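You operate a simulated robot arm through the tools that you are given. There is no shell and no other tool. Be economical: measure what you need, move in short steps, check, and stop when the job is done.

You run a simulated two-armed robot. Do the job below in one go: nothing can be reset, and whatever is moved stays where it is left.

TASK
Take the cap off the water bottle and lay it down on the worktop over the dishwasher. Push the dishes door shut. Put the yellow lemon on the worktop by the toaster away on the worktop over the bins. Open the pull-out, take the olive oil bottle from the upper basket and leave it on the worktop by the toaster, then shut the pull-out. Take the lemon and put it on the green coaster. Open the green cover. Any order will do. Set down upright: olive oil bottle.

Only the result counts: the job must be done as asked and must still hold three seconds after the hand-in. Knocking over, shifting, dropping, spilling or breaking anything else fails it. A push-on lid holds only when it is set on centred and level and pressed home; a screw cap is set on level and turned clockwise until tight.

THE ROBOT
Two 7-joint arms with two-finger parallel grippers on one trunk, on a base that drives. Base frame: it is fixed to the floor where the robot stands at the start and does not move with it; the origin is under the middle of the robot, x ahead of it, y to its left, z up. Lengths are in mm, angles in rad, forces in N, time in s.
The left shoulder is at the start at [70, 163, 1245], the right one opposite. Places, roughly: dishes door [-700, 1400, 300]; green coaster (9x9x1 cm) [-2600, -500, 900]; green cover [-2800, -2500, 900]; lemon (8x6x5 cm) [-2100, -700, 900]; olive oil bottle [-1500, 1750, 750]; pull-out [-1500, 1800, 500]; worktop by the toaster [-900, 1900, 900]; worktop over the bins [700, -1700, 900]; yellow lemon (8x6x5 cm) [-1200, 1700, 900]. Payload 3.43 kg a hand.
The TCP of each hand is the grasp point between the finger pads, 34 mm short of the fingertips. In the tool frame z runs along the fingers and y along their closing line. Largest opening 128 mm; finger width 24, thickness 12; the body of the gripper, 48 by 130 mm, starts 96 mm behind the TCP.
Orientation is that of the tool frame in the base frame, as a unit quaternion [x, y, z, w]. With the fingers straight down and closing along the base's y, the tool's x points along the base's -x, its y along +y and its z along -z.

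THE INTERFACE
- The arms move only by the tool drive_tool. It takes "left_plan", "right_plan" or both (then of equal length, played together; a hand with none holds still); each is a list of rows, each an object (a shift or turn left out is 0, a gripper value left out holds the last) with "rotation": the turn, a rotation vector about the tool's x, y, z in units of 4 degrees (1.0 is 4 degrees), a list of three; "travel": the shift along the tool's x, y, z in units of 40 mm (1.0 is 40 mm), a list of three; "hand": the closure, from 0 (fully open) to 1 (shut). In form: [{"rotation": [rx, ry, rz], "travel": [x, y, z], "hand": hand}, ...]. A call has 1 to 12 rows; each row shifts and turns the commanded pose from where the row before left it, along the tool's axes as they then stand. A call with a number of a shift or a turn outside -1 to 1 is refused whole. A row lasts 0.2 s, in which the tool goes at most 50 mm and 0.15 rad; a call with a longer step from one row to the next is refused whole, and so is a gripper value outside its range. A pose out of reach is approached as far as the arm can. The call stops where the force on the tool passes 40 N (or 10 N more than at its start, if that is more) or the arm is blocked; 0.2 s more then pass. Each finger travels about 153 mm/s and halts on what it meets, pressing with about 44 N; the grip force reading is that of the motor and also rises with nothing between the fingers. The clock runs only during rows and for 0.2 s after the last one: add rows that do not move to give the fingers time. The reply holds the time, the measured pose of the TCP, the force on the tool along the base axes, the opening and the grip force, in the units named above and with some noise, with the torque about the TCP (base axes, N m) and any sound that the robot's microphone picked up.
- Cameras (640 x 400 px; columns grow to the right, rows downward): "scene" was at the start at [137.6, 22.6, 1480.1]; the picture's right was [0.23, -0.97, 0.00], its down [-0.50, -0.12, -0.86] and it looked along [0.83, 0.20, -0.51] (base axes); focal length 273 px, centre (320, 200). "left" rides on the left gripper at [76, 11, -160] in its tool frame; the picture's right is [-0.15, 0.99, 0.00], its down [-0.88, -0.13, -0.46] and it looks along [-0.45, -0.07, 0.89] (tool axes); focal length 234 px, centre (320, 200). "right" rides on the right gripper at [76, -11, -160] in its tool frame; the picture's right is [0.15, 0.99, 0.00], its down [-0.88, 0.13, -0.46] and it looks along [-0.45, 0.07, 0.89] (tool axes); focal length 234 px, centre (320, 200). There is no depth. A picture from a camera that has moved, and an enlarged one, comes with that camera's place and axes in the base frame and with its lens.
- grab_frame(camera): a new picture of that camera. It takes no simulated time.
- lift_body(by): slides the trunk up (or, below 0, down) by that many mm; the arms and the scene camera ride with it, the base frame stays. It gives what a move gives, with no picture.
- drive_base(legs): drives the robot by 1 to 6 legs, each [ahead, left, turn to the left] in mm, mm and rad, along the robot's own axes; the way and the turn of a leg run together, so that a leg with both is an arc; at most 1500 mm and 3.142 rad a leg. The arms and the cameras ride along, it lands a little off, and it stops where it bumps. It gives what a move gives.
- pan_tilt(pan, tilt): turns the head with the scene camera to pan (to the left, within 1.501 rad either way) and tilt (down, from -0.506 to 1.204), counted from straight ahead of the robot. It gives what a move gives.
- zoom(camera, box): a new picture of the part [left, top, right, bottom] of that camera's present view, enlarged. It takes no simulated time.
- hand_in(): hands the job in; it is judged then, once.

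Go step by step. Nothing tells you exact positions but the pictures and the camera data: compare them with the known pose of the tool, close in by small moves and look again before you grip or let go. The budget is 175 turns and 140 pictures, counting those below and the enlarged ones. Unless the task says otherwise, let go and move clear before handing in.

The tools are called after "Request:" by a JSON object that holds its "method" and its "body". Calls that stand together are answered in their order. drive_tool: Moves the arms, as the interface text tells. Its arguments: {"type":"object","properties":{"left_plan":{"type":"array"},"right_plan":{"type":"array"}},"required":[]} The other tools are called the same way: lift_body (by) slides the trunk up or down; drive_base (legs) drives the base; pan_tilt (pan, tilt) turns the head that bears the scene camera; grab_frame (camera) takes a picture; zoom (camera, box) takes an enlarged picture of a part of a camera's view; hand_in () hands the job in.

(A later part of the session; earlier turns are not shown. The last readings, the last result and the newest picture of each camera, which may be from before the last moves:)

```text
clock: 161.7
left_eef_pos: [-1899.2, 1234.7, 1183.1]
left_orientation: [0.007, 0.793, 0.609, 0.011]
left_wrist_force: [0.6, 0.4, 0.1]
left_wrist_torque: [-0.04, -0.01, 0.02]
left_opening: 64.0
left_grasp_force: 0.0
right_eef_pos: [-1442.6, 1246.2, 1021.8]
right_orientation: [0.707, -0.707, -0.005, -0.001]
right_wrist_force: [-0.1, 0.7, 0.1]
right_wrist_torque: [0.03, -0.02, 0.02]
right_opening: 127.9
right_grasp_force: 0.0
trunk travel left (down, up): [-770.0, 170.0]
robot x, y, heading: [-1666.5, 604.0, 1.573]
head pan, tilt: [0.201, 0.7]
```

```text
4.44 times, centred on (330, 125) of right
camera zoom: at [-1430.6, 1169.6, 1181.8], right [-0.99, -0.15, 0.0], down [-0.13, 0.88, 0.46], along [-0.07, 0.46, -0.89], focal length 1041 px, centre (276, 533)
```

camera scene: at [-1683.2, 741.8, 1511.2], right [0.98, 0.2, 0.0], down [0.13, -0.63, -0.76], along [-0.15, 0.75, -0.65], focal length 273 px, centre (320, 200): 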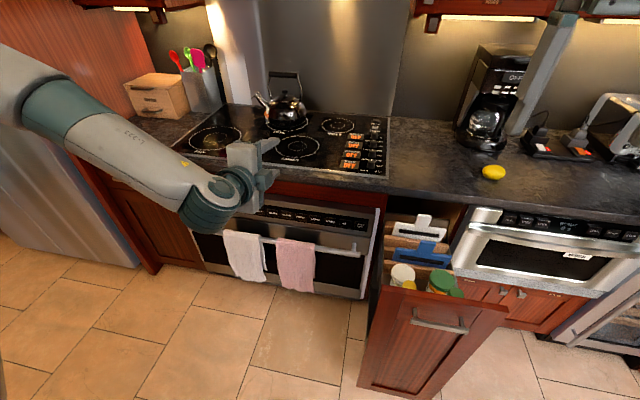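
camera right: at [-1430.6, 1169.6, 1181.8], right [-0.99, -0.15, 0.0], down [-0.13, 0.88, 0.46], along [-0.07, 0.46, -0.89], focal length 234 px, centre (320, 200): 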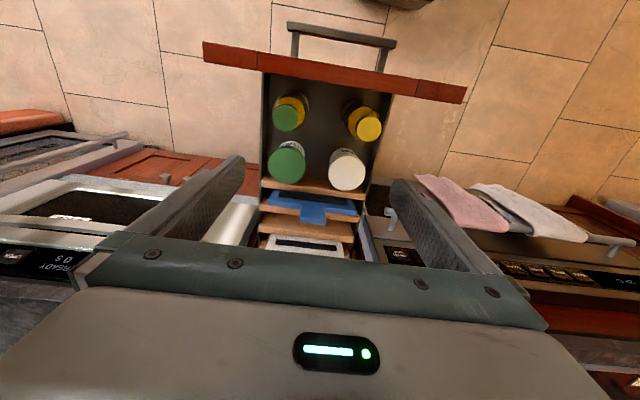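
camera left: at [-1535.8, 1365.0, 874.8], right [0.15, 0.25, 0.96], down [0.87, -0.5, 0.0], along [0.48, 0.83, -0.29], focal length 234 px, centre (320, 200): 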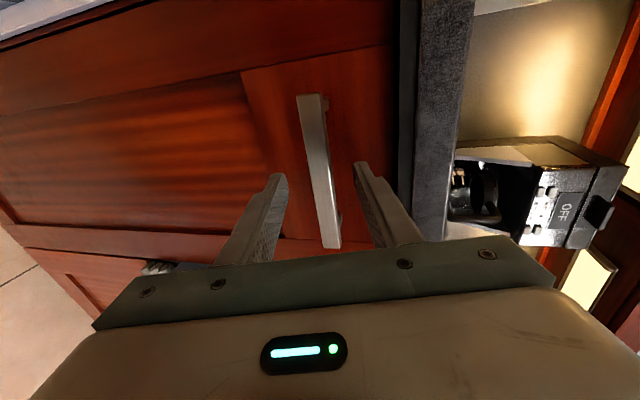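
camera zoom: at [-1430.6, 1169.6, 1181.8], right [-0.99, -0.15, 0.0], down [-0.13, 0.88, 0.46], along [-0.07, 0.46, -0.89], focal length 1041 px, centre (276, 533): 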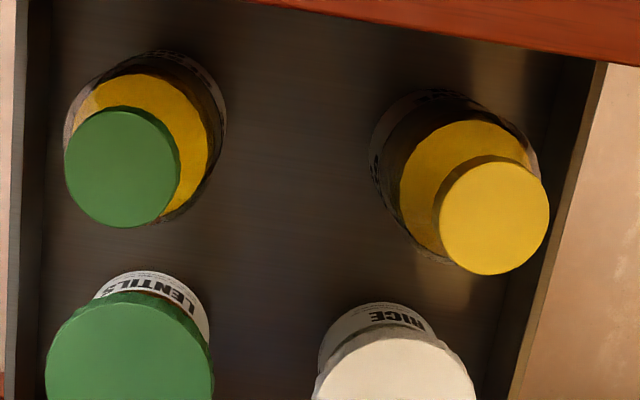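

Request:
{"method": "drive_tool", "body": {"right_plan": [{"travel": [0.6, 0, 0]}, {"travel": [0.6, 0, 0]}, {}]}}

Request:
{"method": "zoom", "body": {"camera": "right", "box": [260, 90, 400, 180]}}

```text
clock: 162.5
left_eef_pos: [-1899.4, 1235.8, 1182.6]
left_orientation: [0.007, 0.793, 0.61, 0.01]
left_wrist_force: [0.5, -0.5, 0.0]
left_wrist_torque: [0.01, -0.01, -0.03]
left_opening: 64.1
left_grasp_force: 0.0
right_eef_pos: [-1442.9, 1198.8, 1021.6]
right_orientation: [0.708, -0.706, -0.004, 0.0]
right_wrist_force: [0.7, -0.4, 0.6]
right_wrist_torque: [0.0, 0.01, 0.01]
right_opening: 128.0
right_grasp_force: 0.0
trunk travel left (down, up): [-770.0, 170.0]
robot x, y, heading: [-1667.4, 601.2, 1.573]
head pan, tilt: [0.201, 0.7]
```

```text
4.44 times, centred on (330, 135) of right
camera zoom: at [-1431.2, 1123.6, 1181.6], right [-0.99, -0.15, 0.0], down [-0.13, 0.88, 0.46], along [-0.07, 0.46, -0.89], focal length 1041 px, centre (276, 489)
```

zoom: 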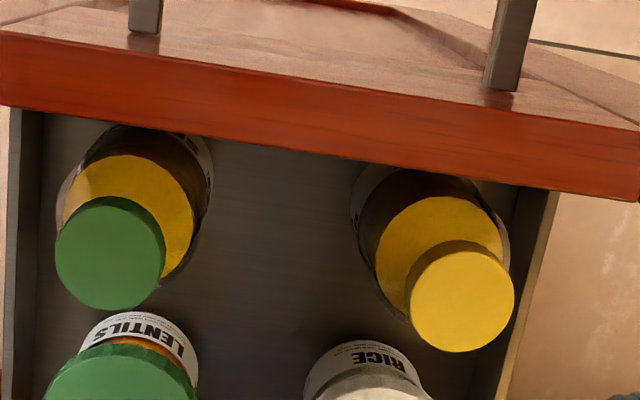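

Request:
{"method": "drive_tool", "body": {"right_plan": [{"travel": [-0.75, 0, 0]}, {}]}}

Request:
{"method": "zoom", "body": {"camera": "right", "box": [265, 85, 315, 120]}}

Request:
{"method": "zoom", "body": {"camera": "right", "box": [335, 90, 385, 125]}}

```text
clock: 163.1
left_eef_pos: [-1898.9, 1234.9, 1183.6]
left_orientation: [0.007, 0.792, 0.61, 0.011]
left_wrist_force: [0.1, -0.4, 0.9]
left_wrist_torque: [0.0, 0.0, -0.03]
left_opening: 64.0
left_grasp_force: 0.0
right_eef_pos: [-1442.5, 1228.3, 1019.6]
right_orientation: [0.708, -0.707, -0.004, 0.0]
right_wrist_force: [0.4, 0.5, -1.3]
right_wrist_torque: [0.01, 0.01, 0.03]
right_opening: 127.9
right_grasp_force: 0.0
trunk travel left (down, up): [-770.0, 170.0]
robot x, y, heading: [-1663.7, 607.5, 1.577]
head pan, tilt: [0.201, 0.7]
```

```text
11.43 times, centred on (290, 102) of right
camera zoom: at [-1430.0, 1152.4, 1180.2], right [-0.99, -0.15, 0.0], down [-0.13, 0.88, 0.46], along [-0.07, 0.46, -0.89], focal length 2676 px, centre (663, 1314)
```

zoom: 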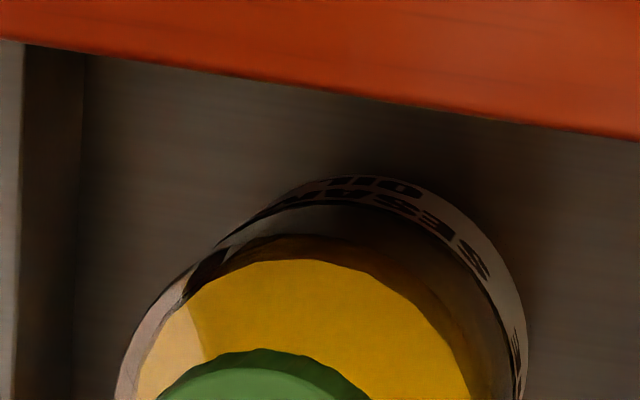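

```text
11.43 times, centred on (360, 108) of right
camera zoom: at [-1430.0, 1152.4, 1180.2], right [-0.99, -0.15, 0.0], down [-0.13, 0.88, 0.46], along [-0.07, 0.46, -0.89], focal length 2676 px, centre (-137, 1257)
```

zoom: 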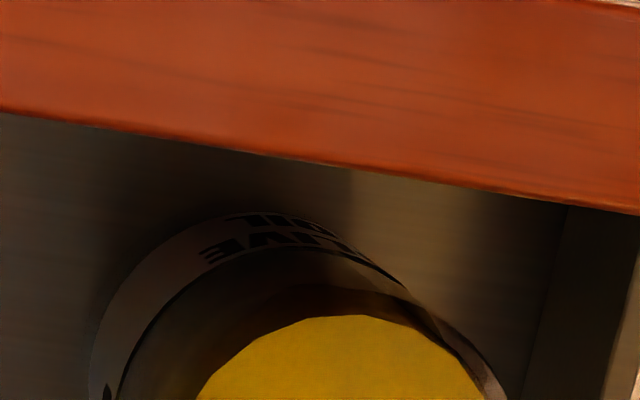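

The green-capped one is sesame oil; the yellow-capped one is the olive oil. I move the right hand over it and descend partway.

Request:
{"method": "drive_tool", "body": {"right_plan": [{"travel": [0.05, 0.93, 0], "hand": 0.4}, {"travel": [0, 0.92, 0]}, {"travel": [0, 0, 1]}, {"travel": [0, 0, 1]}, {"travel": [0, 0, 0.8]}, {}]}}

Request:
{"method": "grab_frame", "body": {"camera": "right"}}

```text
clock: 164.5
left_eef_pos: [-1898.9, 1235.4, 1182.5]
left_orientation: [0.008, 0.792, 0.61, 0.01]
left_wrist_force: [1.4, -0.6, 0.5]
left_wrist_torque: [0.01, -0.01, 0.02]
left_opening: 64.0
left_grasp_force: 0.0
right_eef_pos: [-1517.8, 1227.8, 910.1]
right_orientation: [-0.707, 0.707, 0.004, 0.0]
right_wrist_force: [0.3, 0.2, 0.7]
right_wrist_torque: [-0.01, 0.03, 0.02]
right_opening: 76.7
right_grasp_force: 0.1
trunk travel left (down, up): [-770.0, 170.0]
robot x, y, heading: [-1664.2, 602.8, 1.575]
head pan, tilt: [0.201, 0.7]
```

```text
61 pictures are left
camera right: at [-1505.3, 1151.6, 1070.7], right [-0.99, -0.15, 0.0], down [-0.13, 0.88, 0.46], along [-0.07, 0.46, -0.89], focal length 234 px, centre (320, 200)
```

right: 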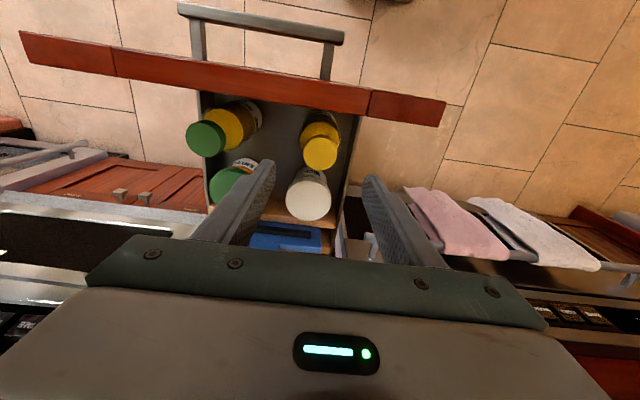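

Request:
{"method": "drive_tool", "body": {"right_plan": [{"travel": [0.08, 0, 0.9]}, {"travel": [0, 0, 0.9]}, {"travel": [0, 0, 0.6]}, {}]}}

Request:
{"method": "grab_frame", "body": {"camera": "right"}}

Request:
{"method": "zoom", "body": {"camera": "scene", "box": [360, 200, 520, 300]}}

```text
clock: 165.5
left_eef_pos: [-1899.0, 1235.2, 1182.5]
left_orientation: [0.008, 0.792, 0.61, 0.01]
left_wrist_force: [0.5, 0.3, 0.6]
left_wrist_torque: [0.01, 0.01, -0.03]
left_opening: 64.0
left_grasp_force: 0.0
right_eef_pos: [-1519.1, 1226.5, 814.7]
right_orientation: [0.708, -0.706, -0.004, -0.001]
right_wrist_force: [-0.6, 1.3, 0.3]
right_wrist_torque: [0.0, 0.0, 0.01]
right_opening: 76.9
right_grasp_force: 0.0
trunk travel left (down, up): [-770.0, 170.0]
robot x, y, heading: [-1664.4, 608.7, 1.575]
head pan, tilt: [0.201, 0.7]
```

```text
60 pictures are left
camera right: at [-1506.9, 1150.1, 973.3], right [-0.99, -0.15, 0.0], down [-0.13, 0.88, 0.46], along [-0.07, 0.46, -0.89], focal length 234 px, centre (320, 200)
```

right: 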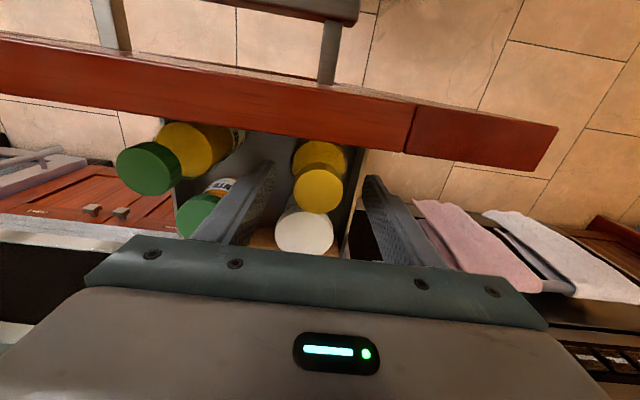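

```text
4.00 times, centred on (440, 250) of scene
camera zoom: at [-1682.8, 740.6, 1511.3], right [0.98, 0.2, 0.0], down [0.13, -0.63, -0.76], along [-0.15, 0.75, -0.64], focal length 1091 px, centre (-160, 0)
```

zoom: 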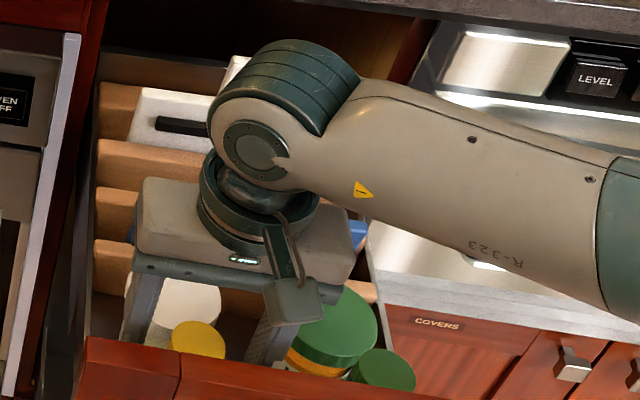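

Request:
{"method": "drive_tool", "body": {"right_plan": [{"travel": [0, 0, 0.2]}, {"hand": 0.6}, {"hand": 0.8}, {"hand": 1}, {"hand": 1}, {"hand": 1}]}}

Request:
{"method": "grab_frame", "body": {"camera": "right"}}

```text
clock: 166.9
left_eef_pos: [-1898.2, 1235.1, 1183.0]
left_orientation: [0.007, 0.792, 0.61, 0.011]
left_wrist_force: [-0.3, -0.4, 0.5]
left_wrist_torque: [0.02, -0.01, -0.03]
left_opening: 63.8
left_grasp_force: 0.0
right_eef_pos: [-1518.6, 1225.9, 805.7]
right_orientation: [0.707, -0.707, -0.004, 0.0]
right_wrist_force: [0.5, -0.4, 1.9]
right_wrist_torque: [-0.05, -0.03, -0.03]
right_opening: 41.3
right_grasp_force: 44.2
trunk travel left (down, up): [-770.0, 170.0]
robot x, y, heading: [-1663.9, 606.0, 1.575]
head pan, tilt: [0.201, 0.7]
```

```text
58 pictures are left
camera right: at [-1506.5, 1149.6, 966.4], right [-0.99, -0.15, 0.0], down [-0.13, 0.88, 0.46], along [-0.07, 0.46, -0.89], focal length 234 px, centre (320, 200)
```

right: 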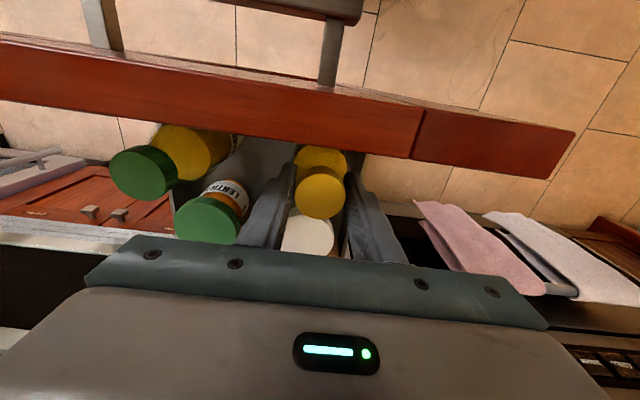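

Gripped at 41 mm. I lift slowly straight up.

Request:
{"method": "drive_tool", "body": {"right_plan": [{"travel": [0, 0, -0.4]}, {"travel": [0, 0, -0.6]}, {"travel": [0, 0, -0.6]}, {"travel": [0, 0, -0.8]}, {"travel": [0, 0, -0.8]}, {"travel": [0, 0, -0.8]}, {"travel": [0, 0, -0.8]}, {}]}}

Request:
{"method": "grab_frame", "body": {"camera": "scene"}}

```text
clock: 168.7
left_eef_pos: [-1898.5, 1235.3, 1182.0]
left_orientation: [0.008, 0.792, 0.61, 0.01]
left_wrist_force: [0.1, 0.1, -0.1]
left_wrist_torque: [0.02, 0.02, 0.03]
left_opening: 63.6
left_grasp_force: 0.1
right_eef_pos: [-1514.3, 1225.2, 998.3]
right_orientation: [0.708, -0.706, -0.004, 0.0]
right_wrist_force: [0.7, -0.3, -2.3]
right_wrist_torque: [0.02, -0.03, 0.03]
right_opening: 38.0
right_grasp_force: 43.5
trunk travel left (down, up): [-770.0, 170.0]
robot x, y, heading: [-1665.1, 605.0, 1.572]
head pan, tilt: [0.201, 0.7]
```

```text
57 pictures are left
camera scene: at [-1682.7, 741.4, 1511.2], right [0.98, 0.2, 0.0], down [0.13, -0.63, -0.76], along [-0.16, 0.75, -0.64], focal length 273 px, centre (320, 200)
```

scene: 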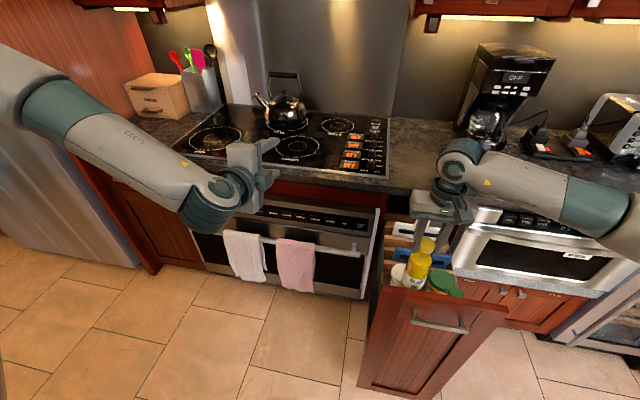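

Request:
{"method": "lift_body", "body": {"by": 165}}

Request:
{"method": "zoom", "body": {"camera": "scene", "box": [340, 160, 540, 310]}}

```text
clock: 170.6
left_eef_pos: [-1899.1, 1235.3, 1348.1]
left_orientation: [0.008, 0.792, 0.61, 0.01]
left_wrist_force: [-0.4, 0.0, 0.1]
left_wrist_torque: [0.01, 0.0, -0.05]
left_opening: 64.1
left_grasp_force: 0.0
right_eef_pos: [-1515.5, 1224.9, 1162.6]
right_orientation: [0.708, -0.706, -0.003, 0.0]
right_wrist_force: [-0.8, -0.1, -2.9]
right_wrist_torque: [0.01, -0.03, 0.05]
right_opening: 38.3
right_grasp_force: 43.9
trunk travel left (down, up): [-935.0, 5.0]
robot x, y, heading: [-1665.6, 604.6, 1.572]
head pan, tilt: [0.201, 0.7]
```

```text
2.67 times, centred on (440, 235) of scene
camera zoom: at [-1682.8, 741.3, 1676.2], right [0.98, 0.2, 0.0], down [0.13, -0.63, -0.76], along [-0.15, 0.75, -0.64], focal length 727 px, centre (0, 107)
```

zoom: 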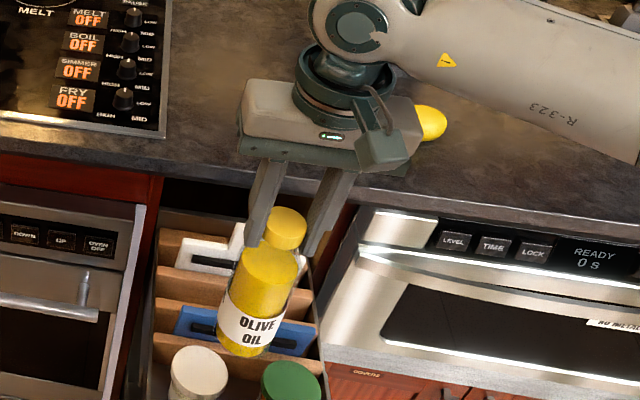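

The olive oil hangs upright with its bottom near z 1017. I tuck the left arm a little and drive to the toaster worktop.

Request:
{"method": "drive_tool", "body": {"left_plan": [{"travel": [0, 0, -0.9]}, {"travel": [0, 0, -0.9]}, {"travel": [0, 0, -0.9]}, {"travel": [0, 0, -0.9]}]}}

Request:
{"method": "drive_base", "body": {"legs": [[0, -665, 0], [440, 0, 0]]}}

Request:
{"method": "grab_frame", "body": {"camera": "scene"}}

Request:
{"method": "grab_frame", "body": {"camera": "right"}}

```text
clock: 171.6
left_eef_pos: [-1900.7, 1213.3, 1359.8]
left_orientation: [0.008, 0.791, 0.611, 0.01]
left_wrist_force: [-0.5, 0.4, -0.6]
left_wrist_torque: [-0.02, 0.02, -0.01]
left_opening: 64.0
left_grasp_force: 0.1
left hand out of reach, approached as far as the arm can: row 1, 2, 3, 4
right_eef_pos: [-1514.9, 1224.4, 1165.0]
right_orientation: [0.708, -0.706, -0.005, -0.002]
right_wrist_force: [0.8, 0.0, -3.0]
right_wrist_torque: [0.01, -0.02, -0.04]
right_opening: 37.9
right_grasp_force: 44.1
trunk travel left (down, up): [-935.0, 5.0]
robot x, y, heading: [-1665.4, 603.8, 1.575]
head pan, tilt: [0.201, 0.7]
```

```text
clock: 177.5
left_eef_pos: [-1260.9, 1650.2, 1360.6]
left_orientation: [0.002, 0.792, 0.61, 0.006]
left_wrist_force: [-0.6, 0.1, -0.1]
left_wrist_torque: [0.01, 0.0, 0.01]
left_opening: 64.1
left_grasp_force: 0.0
right_eef_pos: [-873.4, 1665.7, 1165.2]
right_orientation: [0.713, -0.701, -0.005, 0.0]
right_wrist_force: [-0.3, -0.8, -3.1]
right_wrist_torque: [0.01, 0.0, 0.02]
right_opening: 37.8
right_grasp_force: 44.5
trunk travel left (down, up): [-935.0, 5.0]
robot x, y, heading: [-1016.8, 1046.6, 1.589]
head pan, tilt: [0.201, 0.7]
```

```text
55 pictures are left
camera scene: at [-1034.8, 1179.6, 1676.5], right [0.98, 0.22, 0.0], down [0.14, -0.63, -0.77], along [-0.17, 0.75, -0.64], focal length 273 px, centre (320, 200)
```

scene: 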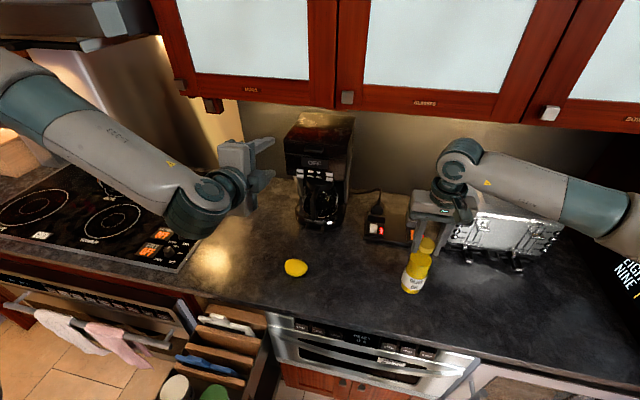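

```text
54 pictures are left
camera right: at [-860.9, 1590.5, 1324.2], right [-0.99, -0.16, 0.0], down [-0.14, 0.88, 0.46], along [-0.08, 0.46, -0.89], focal length 234 px, centre (320, 200)
```

right: 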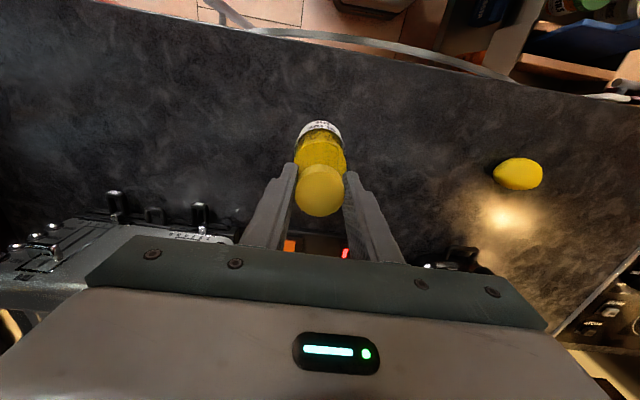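

Clear spot. I lower with the trunk until contact.

Request:
{"method": "lift_body", "body": {"by": -80}}

Request:
{"method": "zoom", "body": {"camera": "scene", "box": [340, 150, 500, 310]}}

```text
clock: 178.3
left_eef_pos: [-1259.8, 1649.5, 1298.6]
left_orientation: [0.001, 0.792, 0.611, 0.007]
left_wrist_force: [0.3, 1.5, 0.0]
left_wrist_torque: [0.04, 0.02, 0.01]
left_opening: 63.9
left_grasp_force: 0.0
right_eef_pos: [-875.1, 1669.7, 1110.3]
right_orientation: [0.712, -0.703, -0.008, -0.002]
right_wrist_force: [1.2, -2.0, 5.8]
right_wrist_torque: [-0.23, -0.29, -0.06]
right_opening: 38.3
right_grasp_force: 43.5
trunk travel left (down, up): [-875.0, 65.0]
robot x, y, heading: [-1013.9, 1046.1, 1.591]
head pan, tilt: [0.201, 0.7]
stopped: the force on the tool passed its limit (the readings are from after the stop); the commanded pose is now the measured one
```

```text
2.50 times, centred on (420, 230) of scene
camera zoom: at [-1035.3, 1179.8, 1615.8], right [0.98, 0.22, 0.0], down [0.14, -0.63, -0.77], along [-0.17, 0.75, -0.64], focal length 682 px, centre (70, 125)
```

zoom: 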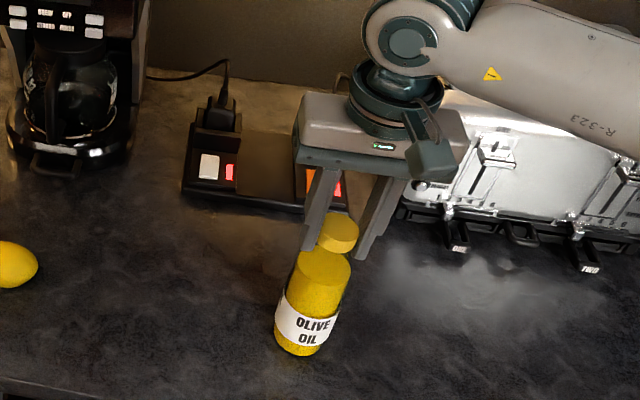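

Contact at TCP z 1110: the bottle stands on the worktop. I open and look.

Request:
{"method": "drive_tool", "body": {"right_plan": [{"hand": 0.6}, {"hand": 0.45}, {"hand": 0.3}, {}]}}

Request:
{"method": "zoom", "body": {"camera": "scene", "box": [340, 150, 500, 310]}}

```text
clock: 179.3
left_eef_pos: [-1259.9, 1650.6, 1299.6]
left_orientation: [0.001, 0.792, 0.61, 0.006]
left_wrist_force: [0.3, -0.6, 0.3]
left_wrist_torque: [-0.02, 0.0, 0.01]
left_opening: 64.1
left_grasp_force: 0.2
right_eef_pos: [-873.8, 1669.4, 1110.0]
right_orientation: [0.713, -0.701, -0.008, -0.001]
right_wrist_force: [0.0, 0.2, 1.2]
right_wrist_torque: [0.0, 0.01, 0.02]
right_opening: 89.5
right_grasp_force: 0.1
trunk travel left (down, up): [-875.0, 65.0]
robot x, y, heading: [-1016.5, 1047.0, 1.589]
head pan, tilt: [0.201, 0.7]
```

```text
2.50 times, centred on (420, 230) of scene
camera zoom: at [-1035.0, 1181.4, 1616.2], right [0.98, 0.22, 0.0], down [0.14, -0.63, -0.76], along [-0.17, 0.75, -0.64], focal length 682 px, centre (70, 125)
```

zoom: 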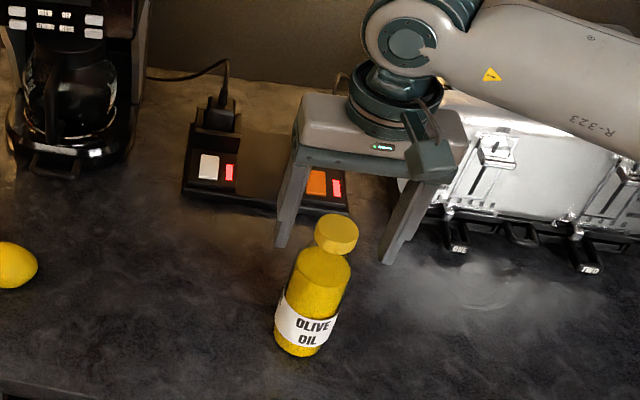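

The olive oil stands upright. I raise the right hand clear, back off, and line up the left fist to push the pull-out shut.

Request:
{"method": "drive_tool", "body": {"right_plan": [{"travel": [0, 0, -0.9]}, {"travel": [0, 0, -0.9]}, {"travel": [0, 0, -0.9]}, {"travel": [0, 0, -0.9]}, {"travel": [0.9, 0, 0]}, {"travel": [0.9, 0, 0]}, {"travel": [0.9, 0, 0]}, {"travel": [0.9, 0, 0]}], "left_plan": [{"hand": 1}, {}, {}, {}, {}, {}, {}, {}]}}

Request:
{"method": "drive_base", "body": {"legs": [[-640, 0, -0.018], [0, 190, 0]]}}

Request:
{"method": "lift_body", "body": {"by": -400}}

Request:
{"method": "lift_body", "body": {"by": -150}}

Request:
{"method": "grab_frame", "body": {"camera": "scene"}}

```text
clock: 181.1
left_eef_pos: [-1260.8, 1649.5, 1299.6]
left_orientation: [0.002, 0.793, 0.609, 0.005]
left_wrist_force: [-0.6, -0.3, 0.2]
left_wrist_torque: [0.0, -0.01, 0.0]
left_opening: 0.0
left_grasp_force: 33.1
right_eef_pos: [-872.7, 1522.7, 1253.4]
right_orientation: [0.713, -0.702, -0.007, -0.001]
right_wrist_force: [-0.3, 0.3, 0.0]
right_wrist_torque: [0.03, 0.0, 0.02]
right_opening: 89.4
right_grasp_force: 0.0
trunk travel left (down, up): [-875.0, 65.0]
robot x, y, heading: [-1016.4, 1047.2, 1.591]
head pan, tilt: [0.201, 0.7]
```

```text
clock: 185.8
left_eef_pos: [-1431.7, 1030.7, 1300.3]
left_orientation: [0.012, 0.792, 0.61, 0.013]
left_wrist_force: [0.2, -0.2, 0.7]
left_wrist_torque: [-0.02, -0.03, 0.08]
left_opening: 0.0
left_grasp_force: 32.6
right_eef_pos: [-1047.0, 894.5, 1253.1]
right_orientation: [-0.703, 0.711, 0.007, 0.0]
right_wrist_force: [-0.2, -0.5, -0.4]
right_wrist_torque: [-0.03, 0.06, 0.0]
right_opening: 89.3
right_grasp_force: 0.0
trunk travel left (down, up): [-875.0, 65.0]
robot x, y, heading: [-1204.3, 419.8, 1.565]
head pan, tilt: [0.201, 0.7]
```

```text
clock: 189.7
left_eef_pos: [-1434.9, 1029.2, 899.8]
left_orientation: [0.011, 0.792, 0.61, 0.014]
left_wrist_force: [0.1, 0.0, -0.9]
left_wrist_torque: [-0.02, -0.02, -0.01]
left_opening: 0.1
left_grasp_force: 33.1
right_eef_pos: [-1050.9, 893.3, 852.2]
right_orientation: [-0.703, 0.711, 0.007, 0.002]
right_wrist_force: [-0.3, -0.3, -0.6]
right_wrist_torque: [0.0, 0.05, 0.0]
right_opening: 89.5
right_grasp_force: 0.0
trunk travel left (down, up): [-475.0, 465.0]
robot x, y, heading: [-1204.1, 419.2, 1.564]
head pan, tilt: [0.201, 0.7]
```

```text
clock: 191.4
left_eef_pos: [-1434.8, 1030.2, 750.0]
left_orientation: [0.012, 0.792, 0.61, 0.014]
left_wrist_force: [0.2, -0.4, 0.5]
left_wrist_torque: [-0.01, -0.02, 0.0]
left_opening: 0.0
left_grasp_force: 33.3
right_eef_pos: [-1050.5, 894.2, 703.8]
right_orientation: [-0.703, 0.711, 0.008, 0.002]
right_wrist_force: [-0.2, -0.4, 0.6]
right_wrist_torque: [-0.01, -0.01, 0.0]
right_opening: 89.7
right_grasp_force: 0.1
trunk travel left (down, up): [-325.0, 615.0]
robot x, y, heading: [-1206.6, 419.6, 1.567]
head pan, tilt: [0.201, 0.7]
```

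```text
51 pictures are left
camera scene: at [-1221.6, 555.1, 1066.3], right [0.98, 0.19, 0.0], down [0.12, -0.63, -0.76], along [-0.15, 0.75, -0.64], focal length 273 px, centre (320, 200)
```

scene: 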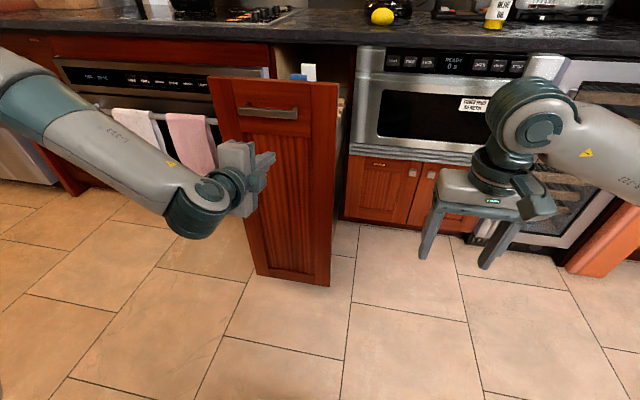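

Request:
{"method": "drive_tool", "body": {"right_plan": [{"travel": [0.9, 0, 0]}, {"travel": [0.9, 0, 0]}, {"travel": [0.9, 0, 0]}, {"travel": [0.9, 0, 0]}]}}

Request:
{"method": "drive_base", "body": {"legs": [[200, 0, 0]]}}

Request:
{"method": "drive_base", "body": {"legs": [[260, 0, 0]]}}

Request:
{"method": "grab_frame", "body": {"camera": "scene"}}

```text
clock: 192.4
left_eef_pos: [-1435.3, 1029.5, 749.9]
left_orientation: [0.011, 0.793, 0.61, 0.013]
left_wrist_force: [-0.4, 0.0, -0.7]
left_wrist_torque: [0.02, 0.0, -0.01]
left_opening: 0.0
left_grasp_force: 33.6
right_eef_pos: [-1056.6, 771.9, 709.4]
right_orientation: [-0.703, 0.711, 0.007, 0.001]
right_wrist_force: [-0.1, -0.1, -0.1]
right_wrist_torque: [0.0, 0.0, 0.01]
right_opening: 89.4
right_grasp_force: 0.0
right hand out of reach, approached as far as the arm can: row 4
trunk travel left (down, up): [-325.0, 615.0]
robot x, y, heading: [-1207.6, 418.8, 1.568]
head pan, tilt: [0.201, 0.7]
```

```text
clock: 194.0
left_eef_pos: [-1434.5, 1230.8, 749.7]
left_orientation: [0.011, 0.793, 0.61, 0.012]
left_wrist_force: [0.2, 0.8, -0.9]
left_wrist_torque: [0.01, -0.04, 0.01]
left_opening: 0.1
left_grasp_force: 33.2
right_eef_pos: [-1056.9, 976.4, 708.4]
right_orientation: [-0.704, 0.71, 0.005, 0.001]
right_wrist_force: [0.6, 1.5, -0.1]
right_wrist_torque: [-0.03, 0.03, -0.03]
right_opening: 89.6
right_grasp_force: 0.0
trunk travel left (down, up): [-325.0, 615.0]
robot x, y, heading: [-1206.5, 626.0, 1.561]
head pan, tilt: [0.201, 0.7]
```

```text
clock: 195.9
left_eef_pos: [-1432.6, 1491.0, 749.6]
left_orientation: [0.012, 0.793, 0.609, 0.013]
left_wrist_force: [0.6, 0.1, 0.4]
left_wrist_torque: [0.0, 0.0, 0.01]
left_opening: 0.0
left_grasp_force: 32.9
right_eef_pos: [-1053.7, 1232.1, 708.1]
right_orientation: [-0.704, 0.71, 0.006, 0.001]
right_wrist_force: [0.6, 0.1, 0.8]
right_wrist_torque: [-0.03, 0.0, 0.04]
right_opening: 89.9
right_grasp_force: 0.1
trunk travel left (down, up): [-325.0, 615.0]
robot x, y, heading: [-1203.3, 881.9, 1.562]
head pan, tilt: [0.201, 0.7]
```

```text
50 pictures are left
camera scene: at [-1218.8, 1015.9, 1066.1], right [0.98, 0.19, 0.0], down [0.12, -0.63, -0.76], along [-0.15, 0.75, -0.64], focal length 273 px, centre (320, 200)
```

scene: 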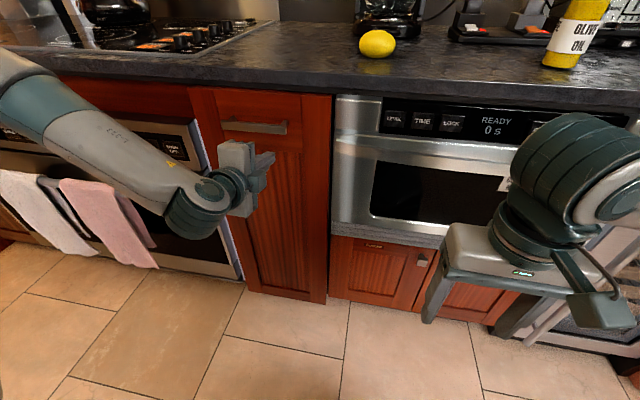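

Request:
{"method": "drive_base", "body": {"legs": [[28, 0, 0]]}}

Request:
{"method": "drive_tool", "body": {"left_plan": [{"travel": [0, 0.03, 0.12]}, {"travel": [0, 0.03, 0.12]}, {"travel": [0, 0.03, 0.12]}, {"travel": [0, 0.03, 0.12]}, {"travel": [0, 0.03, 0.12]}, {"travel": [0, 0.03, 0.12]}]}}

Request:
{"method": "zoom", "body": {"camera": "scene", "box": [160, 60, 400, 210]}}

```text
clock: 196.7
left_eef_pos: [-1432.3, 1519.4, 748.0]
left_orientation: [0.012, 0.792, 0.61, 0.013]
left_wrist_force: [-0.3, 0.4, -0.8]
left_wrist_torque: [0.03, 0.0, -0.02]
left_opening: 0.0
left_grasp_force: 33.1
right_eef_pos: [-1054.2, 1260.5, 709.2]
right_orientation: [-0.703, 0.711, 0.006, 0.0]
right_wrist_force: [-0.6, -0.5, -0.2]
right_wrist_torque: [-0.03, 0.01, -0.02]
right_opening: 89.6
right_grasp_force: 0.1
trunk travel left (down, up): [-325.0, 615.0]
robot x, y, heading: [-1200.3, 906.9, 1.568]
head pan, tilt: [0.201, 0.7]
```

```text
clock: 198.0
left_eef_pos: [-1431.1, 1537.5, 749.3]
left_orientation: [0.011, 0.794, 0.607, 0.015]
left_wrist_force: [-1.6, -17.1, 7.7]
left_wrist_torque: [0.24, 0.05, 0.22]
left_opening: 0.0
left_grasp_force: 33.6
right_eef_pos: [-1054.9, 1257.4, 709.0]
right_orientation: [-0.705, 0.709, 0.007, 0.002]
right_wrist_force: [-0.4, 0.6, -0.9]
right_wrist_torque: [0.01, -0.03, 0.01]
right_opening: 89.6
right_grasp_force: 0.0
trunk travel left (down, up): [-325.0, 615.0]
robot x, y, heading: [-1202.8, 905.6, 1.564]
head pan, tilt: [0.201, 0.7]
stopped in row 6 (left hand): the force on the tool passed its limit (the readings are from after the stop); the commanded pose is now the measured one
```

```text
2.67 times, centred on (280, 135) of scene
camera zoom: at [-1219.0, 1039.6, 1066.7], right [0.98, 0.2, 0.0], down [0.13, -0.63, -0.77], along [-0.15, 0.75, -0.64], focal length 727 px, centre (427, 373)
```

zoom: 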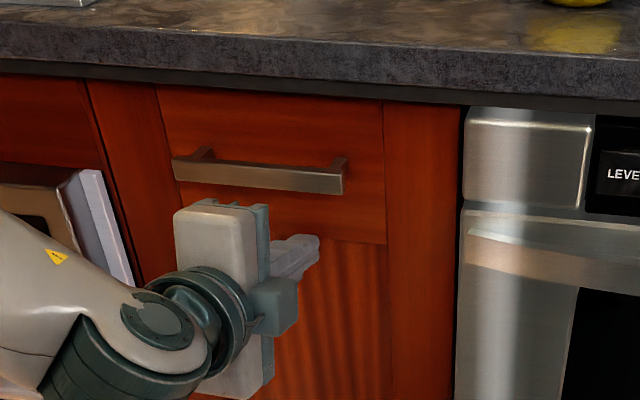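

The pull-out is shut. I back off, raise the trunk and return the left hand to pointing down.

Request:
{"method": "drive_base", "body": {"legs": [[-250, 0, 0]]}}

Request:
{"method": "lift_body", "body": {"by": 400}}

Request:
{"method": "drive_tool", "body": {"left_plan": [{"rotation": [0, 0, -1]}, {"rotation": [0, 0, -1]}, {"rotation": [0, 0, -1]}, {"rotation": [0, 0, -1]}, {"rotation": [0, 0, -1]}, {"rotation": [0, 0, -1]}, {"rotation": [0, 0, -1]}, {"rotation": [0, 0, -1]}, {"rotation": [0, 0, -1]}, {"rotation": [0, 0, -1]}, {"rotation": [0, 0, -1]}, {"rotation": [0, 0, -1]}]}}

Request:
{"method": "drive_tool", "body": {"left_plan": [{"rotation": [0, 0, -1]}, {"rotation": [0, 0, -1]}, {"rotation": [0, 0, -1]}, {"rotation": [0, 0, -1]}, {"rotation": [0, 0, -1]}, {"rotation": [0, 0, -1]}, {"rotation": [0, 0, -1]}, {"rotation": [0, 0, -1]}, {"rotation": [0, 0, -1]}, {"rotation": [0, 0, -1]}, {"rotation": [0, 0, -0.5]}, {"rotation": [0, 1, 0]}]}}

Request:
{"method": "drive_tool", "body": {"left_plan": [{"rotation": [0, 1, 0]}, {"rotation": [0, 1, 0]}, {"rotation": [0, 1, 0]}, {"rotation": [0, 1, 0]}, {"rotation": [0, 1, 0]}, {"rotation": [0, 1, 0]}, {"rotation": [0, 1, 0]}, {"rotation": [0, 1, 0]}, {"rotation": [0, 1, 0]}, {"rotation": [0, 1, 0]}, {"rotation": [0, 1, 0]}, {"rotation": [0, 1, 0]}]}}

Request:
{"method": "drive_tool", "body": {"left_plan": [{"rotation": [0, 1, 0]}, {"rotation": [0, 1, 0]}, {"rotation": [0, 1, 0]}, {"rotation": [0, 1, 0]}, {"rotation": [0, 1, 0]}, {"rotation": [0, 0.8, 0]}, {"travel": [0.9, 0, -0.3]}, {"travel": [0.9, 0, -0.3]}, {"travel": [0.9, 0, -0.3]}, {"travel": [0.9, 0, -0.3]}, {"travel": [0.9, 0, -0.3]}, {"travel": [0.9, 0, -0.3], "hand": 0.2}]}}

```text
clock: 199.8
left_eef_pos: [-1430.0, 1286.0, 746.5]
left_orientation: [0.014, 0.795, 0.606, 0.016]
left_wrist_force: [0.4, 0.3, -0.1]
left_wrist_torque: [0.01, -0.02, 0.0]
left_opening: 0.1
left_grasp_force: 32.9
right_eef_pos: [-1055.2, 1003.9, 708.7]
right_orientation: [-0.702, 0.712, 0.006, 0.001]
right_wrist_force: [0.1, 0.6, -0.3]
right_wrist_torque: [0.0, 0.0, -0.02]
right_opening: 89.4
right_grasp_force: 0.1
trunk travel left (down, up): [-325.0, 615.0]
robot x, y, heading: [-1200.4, 654.1, 1.561]
head pan, tilt: [0.201, 0.7]
```

```text
clock: 203.7
left_eef_pos: [-1430.9, 1287.4, 1146.8]
left_orientation: [0.013, 0.795, 0.606, 0.015]
left_wrist_force: [-0.2, -0.1, 0.4]
left_wrist_torque: [0.03, 0.01, -0.01]
left_opening: 0.0
left_grasp_force: 33.2
right_eef_pos: [-1055.0, 1005.0, 1108.0]
right_orientation: [-0.703, 0.711, 0.007, 0.001]
right_wrist_force: [0.2, -0.1, -0.2]
right_wrist_torque: [0.01, 0.03, 0.0]
right_opening: 89.4
right_grasp_force: 0.0
trunk travel left (down, up): [-725.0, 215.0]
robot x, y, heading: [-1202.1, 655.9, 1.567]
head pan, tilt: [0.201, 0.7]
```

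```text
clock: 206.3
left_eef_pos: [-1431.2, 1287.2, 1146.8]
left_orientation: [-0.311, 0.731, 0.548, 0.261]
left_wrist_force: [-0.7, -0.3, 0.7]
left_wrist_torque: [0.0, 0.04, 0.0]
left_opening: 0.2
left_grasp_force: 32.6
right_eef_pos: [-1054.8, 1005.7, 1107.9]
right_orientation: [-0.702, 0.712, 0.006, 0.001]
right_wrist_force: [-0.9, 0.2, -0.4]
right_wrist_torque: [0.03, 0.0, -0.02]
right_opening: 89.7
right_grasp_force: 0.1
trunk travel left (down, up): [-725.0, 215.0]
robot x, y, heading: [-1201.8, 655.2, 1.558]
head pan, tilt: [0.201, 0.7]
```

```text
clock: 208.9
left_eef_pos: [-1430.1, 1285.9, 1146.4]
left_orientation: [-0.567, 0.587, 0.398, 0.42]
left_wrist_force: [0.8, -0.1, -0.2]
left_wrist_torque: [0.02, -0.02, 0.0]
left_opening: 0.3
left_grasp_force: 33.3
right_eef_pos: [-1054.7, 1005.6, 1108.2]
right_orientation: [-0.703, 0.711, 0.006, 0.002]
right_wrist_force: [0.7, -1.1, 0.5]
right_wrist_torque: [-0.02, 0.0, 0.04]
right_opening: 89.7
right_grasp_force: 0.1
trunk travel left (down, up): [-725.0, 215.0]
robot x, y, heading: [-1203.0, 650.3, 1.564]
head pan, tilt: [0.201, 0.7]
```

```text
clock: 211.5
left_eef_pos: [-1430.3, 1286.9, 1147.0]
left_orientation: [-0.68, 0.707, 0.133, 0.143]
left_wrist_force: [-0.3, -0.8, 0.5]
left_wrist_torque: [-0.02, -0.01, 0.0]
left_opening: 0.0
left_grasp_force: 33.0
right_eef_pos: [-1055.5, 1006.3, 1108.7]
right_orientation: [-0.703, 0.712, 0.006, 0.001]
right_wrist_force: [0.0, 0.0, -0.6]
right_wrist_torque: [0.01, 0.03, 0.02]
right_opening: 89.6
right_grasp_force: 0.0
trunk travel left (down, up): [-725.0, 215.0]
robot x, y, heading: [-1205.4, 654.5, 1.566]
head pan, tilt: [0.201, 0.7]
```

```text
clock: 214.1
left_eef_pos: [-1439.7, 1069.4, 1220.0]
left_orientation: [-0.693, 0.721, -0.006, 0.001]
left_wrist_force: [-1.3, -0.2, 0.5]
left_wrist_torque: [0.07, -0.03, -0.01]
left_opening: 102.7
left_grasp_force: 0.7
right_eef_pos: [-1054.5, 1004.4, 1109.3]
right_orientation: [-0.703, 0.711, 0.007, 0.001]
right_wrist_force: [-0.3, 0.0, -1.0]
right_wrist_torque: [0.03, -0.01, -0.04]
right_opening: 89.6
right_grasp_force: 0.0
trunk travel left (down, up): [-725.0, 215.0]
robot x, y, heading: [-1202.7, 654.7, 1.563]
head pan, tilt: [0.201, 0.7]
```

Request:
{"method": "drive_base", "body": {"legs": [[0, 170, 0], [360, 0, 0]]}}

Request:
{"method": "drive_tool", "body": {"right_plan": [{"travel": [-1, 0, 0], "hand": 0.1}, {"travel": [-1, 0, 0]}, {"travel": [-1, 0, 0]}, {"travel": [-1, 0, 0]}, {"travel": [-1, 0, 0]}, {"travel": [-1, 0, 0]}, {}]}}

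Request:
{"method": "grab_frame", "body": {"camera": "right"}}

```text
clock: 217.4
left_eef_pos: [-1602.9, 1434.4, 1219.9]
left_orientation: [-0.69, 0.724, -0.006, 0.001]
left_wrist_force: [-0.1, 0.0, 1.1]
left_wrist_torque: [-0.01, -0.01, 0.02]
left_opening: 102.5
left_grasp_force: 0.1
right_eef_pos: [-1218.3, 1365.6, 1108.5]
right_orientation: [-0.701, 0.713, 0.006, 0.001]
right_wrist_force: [-0.4, -0.5, -0.1]
right_wrist_torque: [-0.03, 0.01, -0.01]
right_opening: 89.6
right_grasp_force: 0.0
trunk travel left (down, up): [-725.0, 215.0]
robot x, y, heading: [-1370.3, 1017.2, 1.552]
head pan, tilt: [0.201, 0.7]
```

```text
clock: 219.0
left_eef_pos: [-1602.9, 1433.3, 1219.6]
left_orientation: [-0.689, 0.724, -0.006, 0.0]
left_wrist_force: [-0.1, 0.8, 1.5]
left_wrist_torque: [0.05, 0.01, 0.0]
left_opening: 102.5
left_grasp_force: 0.1
right_eef_pos: [-1211.7, 1601.4, 1111.2]
right_orientation: [-0.701, 0.713, 0.006, 0.001]
right_wrist_force: [-0.1, 0.3, -0.3]
right_wrist_torque: [0.01, 0.02, -0.01]
right_opening: 115.1
right_grasp_force: 0.1
trunk travel left (down, up): [-725.0, 215.0]
robot x, y, heading: [-1372.1, 1015.2, 1.554]
head pan, tilt: [0.201, 0.7]
```

```text
48 pictures are left
camera right: at [-1200.8, 1525.4, 1270.5], right [-0.99, -0.13, 0.01], down [-0.11, 0.88, 0.47], along [-0.06, 0.46, -0.88], focal length 234 px, centre (320, 200)
```

right: 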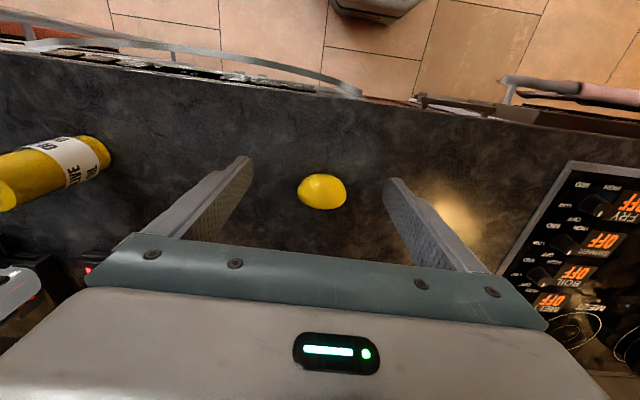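

The lemon is at (-1224,1677), long axis sideways; I centre above it and turn the hand a quarter so the fingers close across its 6 cm width.

Request:
{"method": "drive_tool", "body": {"right_plan": [{"travel": [-0.95, 0.15, 0]}, {"travel": [-0.95, 0.15, 0]}, {"rotation": [0, 0, -1]}, {"rotation": [0, 0, -1]}, {"rotation": [0, 0, -1]}, {"rotation": [0, 0, -1]}, {"rotation": [0, 0, -1]}, {"rotation": [0, 0, -1]}, {"rotation": [0, 0, -1]}, {"rotation": [0, 0, -1]}, {"rotation": [0, 0, -1]}, {"rotation": [0, 0, -1]}]}}

Request:
{"method": "drive_tool", "body": {"right_plan": [{"rotation": [0, 0, -1]}, {"rotation": [0, 0, -1]}, {"rotation": [0, 0, -1]}, {"rotation": [0, 0, -1]}, {"rotation": [0, 0, -1]}, {"rotation": [0, 0, -1]}, {"rotation": [0, 0, -1]}, {"rotation": [0, 0, -1]}, {"rotation": [0, 0, -1]}, {"rotation": [0, 0, -1]}, {"rotation": [0, 0, -1]}, {"rotation": [0, 0, -0.5]}]}}

Request:
{"method": "drive_tool", "body": {"right_plan": [{"travel": [0, 0, 0.9]}, {"travel": [0, 0, 0.9]}, {}]}}

Request:
{"method": "grab_frame", "body": {"camera": "right"}}

```text
clock: 221.6
left_eef_pos: [-1603.0, 1434.6, 1219.2]
left_orientation: [-0.689, 0.724, -0.006, 0.0]
left_wrist_force: [0.5, -0.4, -0.7]
left_wrist_torque: [-0.05, -0.01, -0.04]
left_opening: 102.2
left_grasp_force: 0.1
right_eef_pos: [-1225.6, 1680.6, 1111.9]
right_orientation: [0.902, -0.432, -0.006, -0.003]
right_wrist_force: [-0.4, -0.5, 0.9]
right_wrist_torque: [0.0, 0.0, 0.01]
right_opening: 115.2
right_grasp_force: 0.1
trunk travel left (down, up): [-725.0, 215.0]
robot x, y, heading: [-1369.2, 1014.8, 1.56]
head pan, tilt: [0.201, 0.7]
```

```text
clock: 224.2
left_eef_pos: [-1601.9, 1435.0, 1220.5]
left_orientation: [-0.689, 0.725, -0.007, 0.0]
left_wrist_force: [-0.3, -0.3, 0.1]
left_wrist_torque: [0.0, -0.02, -0.03]
left_opening: 102.2
left_grasp_force: 0.1
right_eef_pos: [-1205.9, 1674.5, 1109.1]
right_orientation: [0.937, -0.348, -0.007, 0.0]
right_wrist_force: [0.1, -0.7, 0.0]
right_wrist_torque: [-0.01, 0.03, 0.0]
right_opening: 115.1
right_grasp_force: 0.1
right hand out of reach, approached as far as the arm can: row 3, 4, 5, 6, 7, 8, 9, 10, 11
trunk travel left (down, up): [-725.0, 215.0]
robot x, y, heading: [-1367.4, 1014.2, 1.546]
head pan, tilt: [0.201, 0.7]
```

```text
clock: 225.0
left_eef_pos: [-1602.9, 1434.6, 1219.9]
left_orientation: [-0.69, 0.724, -0.006, -0.001]
left_wrist_force: [-0.6, 0.0, 0.4]
left_wrist_torque: [0.0, -0.02, 0.0]
left_opening: 102.5
left_grasp_force: 0.0
right_eef_pos: [-1206.2, 1674.7, 1108.0]
right_orientation: [0.938, -0.347, -0.007, -0.001]
right_wrist_force: [0.0, 0.1, -1.1]
right_wrist_torque: [0.0, -0.04, 0.01]
right_opening: 115.1
right_grasp_force: 0.1
right hand out of reach, approached as far as the arm can: row 1, 2
trunk travel left (down, up): [-725.0, 215.0]
robot x, y, heading: [-1368.3, 1009.0, 1.555]
head pan, tilt: [0.201, 0.7]
```

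```text
47 pictures are left
camera right: at [-1139.1, 1633.0, 1268.7], right [-0.53, -0.85, 0.0], down [-0.75, 0.47, 0.47], along [-0.4, 0.25, -0.88], focal length 234 px, centre (320, 200)
```

right: 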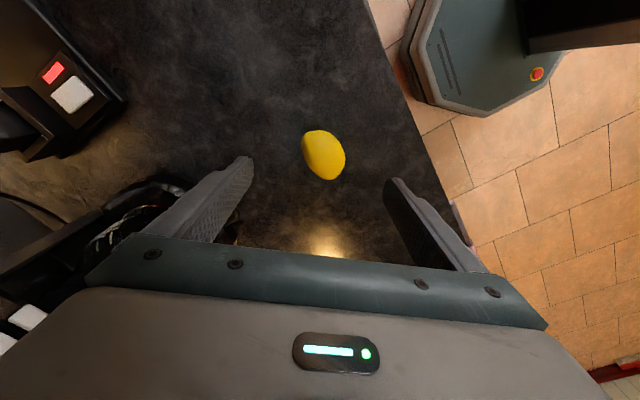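

Request:
{"method": "drive_tool", "body": {"right_plan": [{"rotation": [0, 0, 1]}, {"rotation": [0, 0, 1]}, {"travel": [0, 0, 0.5]}, {}]}}

```text
clock: 226.0
left_eef_pos: [-1603.4, 1434.6, 1219.2]
left_orientation: [-0.689, 0.725, -0.006, -0.001]
left_wrist_force: [-0.3, -0.4, 0.2]
left_wrist_torque: [-0.01, 0.04, -0.01]
left_opening: 102.4
left_grasp_force: 0.1
right_eef_pos: [-1206.0, 1677.7, 1090.8]
right_orientation: [0.918, -0.397, -0.007, 0.0]
right_wrist_force: [0.2, -0.2, 0.7]
right_wrist_torque: [0.01, 0.0, 0.04]
right_opening: 115.0
right_grasp_force: 0.2
trunk travel left (down, up): [-725.0, 215.0]
robot x, y, heading: [-1369.5, 1007.9, 1.553]
head pan, tilt: [0.201, 0.7]
```

Request:
{"method": "drive_tool", "body": {"right_plan": [{"travel": [-0.36, 0.31, 0]}, {"travel": [0, 0, 0.8]}, {"travel": [0, 0, 0.8]}, {}]}}

Request:
{"method": "grab_frame", "body": {"camera": "right"}}

```text
clock: 227.0
left_eef_pos: [-1603.9, 1435.0, 1221.0]
left_orientation: [-0.689, 0.724, -0.006, -0.001]
left_wrist_force: [-0.5, 0.3, 0.1]
left_wrist_torque: [0.02, 0.01, -0.02]
left_opening: 102.4
left_grasp_force: 0.1
right_eef_pos: [-1226.3, 1679.1, 1026.5]
right_orientation: [0.918, -0.397, -0.008, 0.0]
right_wrist_force: [-0.4, 0.4, -1.1]
right_wrist_torque: [0.0, 0.02, 0.0]
right_opening: 115.2
right_grasp_force: 0.0
trunk travel left (down, up): [-725.0, 215.0]
robot x, y, heading: [-1369.9, 1012.7, 1.555]
head pan, tilt: [0.201, 0.7]
```

```text
46 pictures are left
camera right: at [-1164.5, 1631.8, 1186.3], right [-0.62, -0.79, 0.0], down [-0.69, 0.55, 0.47], along [-0.37, 0.29, -0.88], focal length 234 px, centre (320, 200)
```

right: 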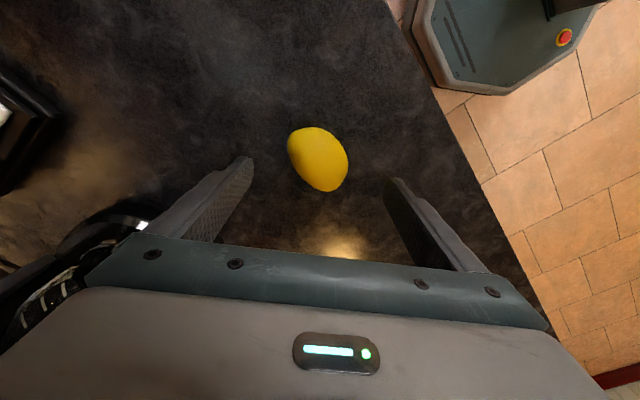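

Request:
{"method": "drive_tool", "body": {"right_plan": [{"travel": [0, 0, 0.8]}, {"travel": [0, 0, 0.8]}, {"hand": 0.5}, {"hand": 1}, {"hand": 1}, {"hand": 1}, {}]}}

Request:
{"method": "drive_tool", "body": {"right_plan": [{"travel": [0, 0, -0.5]}, {"travel": [0, 0, -0.8]}, {"travel": [0, 0, -0.8]}, {"travel": [0, 0, -0.8]}, {"travel": [0, 0, -0.8]}, {"travel": [0, 0, -0.8]}]}}

Request:
{"method": "grab_frame", "body": {"camera": "right"}}

```text
clock: 228.6
left_eef_pos: [-1603.3, 1434.6, 1220.3]
left_orientation: [-0.689, 0.724, -0.006, 0.0]
left_wrist_force: [0.3, -0.2, -0.7]
left_wrist_torque: [0.03, 0.02, 0.01]
left_opening: 102.5
left_grasp_force: 0.1
right_eef_pos: [-1226.7, 1681.4, 962.7]
right_orientation: [0.918, -0.396, -0.007, 0.0]
right_wrist_force: [0.8, -0.2, 0.2]
right_wrist_torque: [0.0, 0.02, 0.02]
right_opening: 64.8
right_grasp_force: 44.3
trunk travel left (down, up): [-725.0, 215.0]
robot x, y, heading: [-1373.8, 1016.1, 1.554]
head pan, tilt: [0.201, 0.7]
```

```text
clock: 230.0
left_eef_pos: [-1603.5, 1433.6, 1220.2]
left_orientation: [-0.689, 0.724, -0.006, 0.0]
left_wrist_force: [0.2, -0.3, 0.4]
left_wrist_torque: [0.04, 0.02, 0.0]
left_opening: 102.4
left_grasp_force: 0.0
right_eef_pos: [-1223.0, 1680.2, 1145.0]
right_orientation: [0.918, -0.397, -0.007, -0.002]
right_wrist_force: [0.4, 0.1, -1.1]
right_wrist_torque: [0.0, 0.0, -0.02]
right_opening: 65.0
right_grasp_force: 43.9
trunk travel left (down, up): [-725.0, 215.0]
robot x, y, heading: [-1366.4, 1013.6, 1.554]
head pan, tilt: [0.201, 0.7]
```

```text
45 pictures are left
camera right: at [-1161.5, 1632.3, 1303.6], right [-0.62, -0.79, 0.0], down [-0.69, 0.55, 0.47], along [-0.37, 0.29, -0.88], focal length 234 px, centre (320, 200)
```

right: 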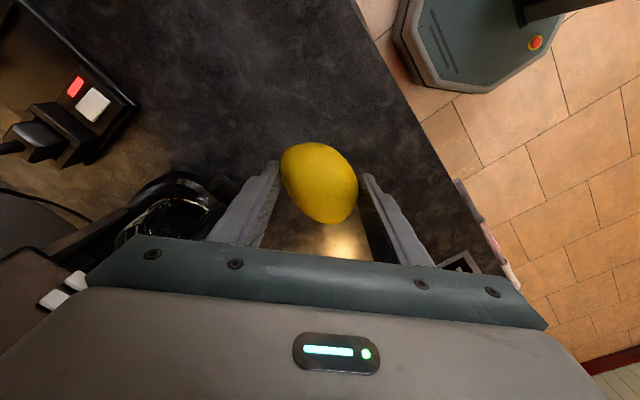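

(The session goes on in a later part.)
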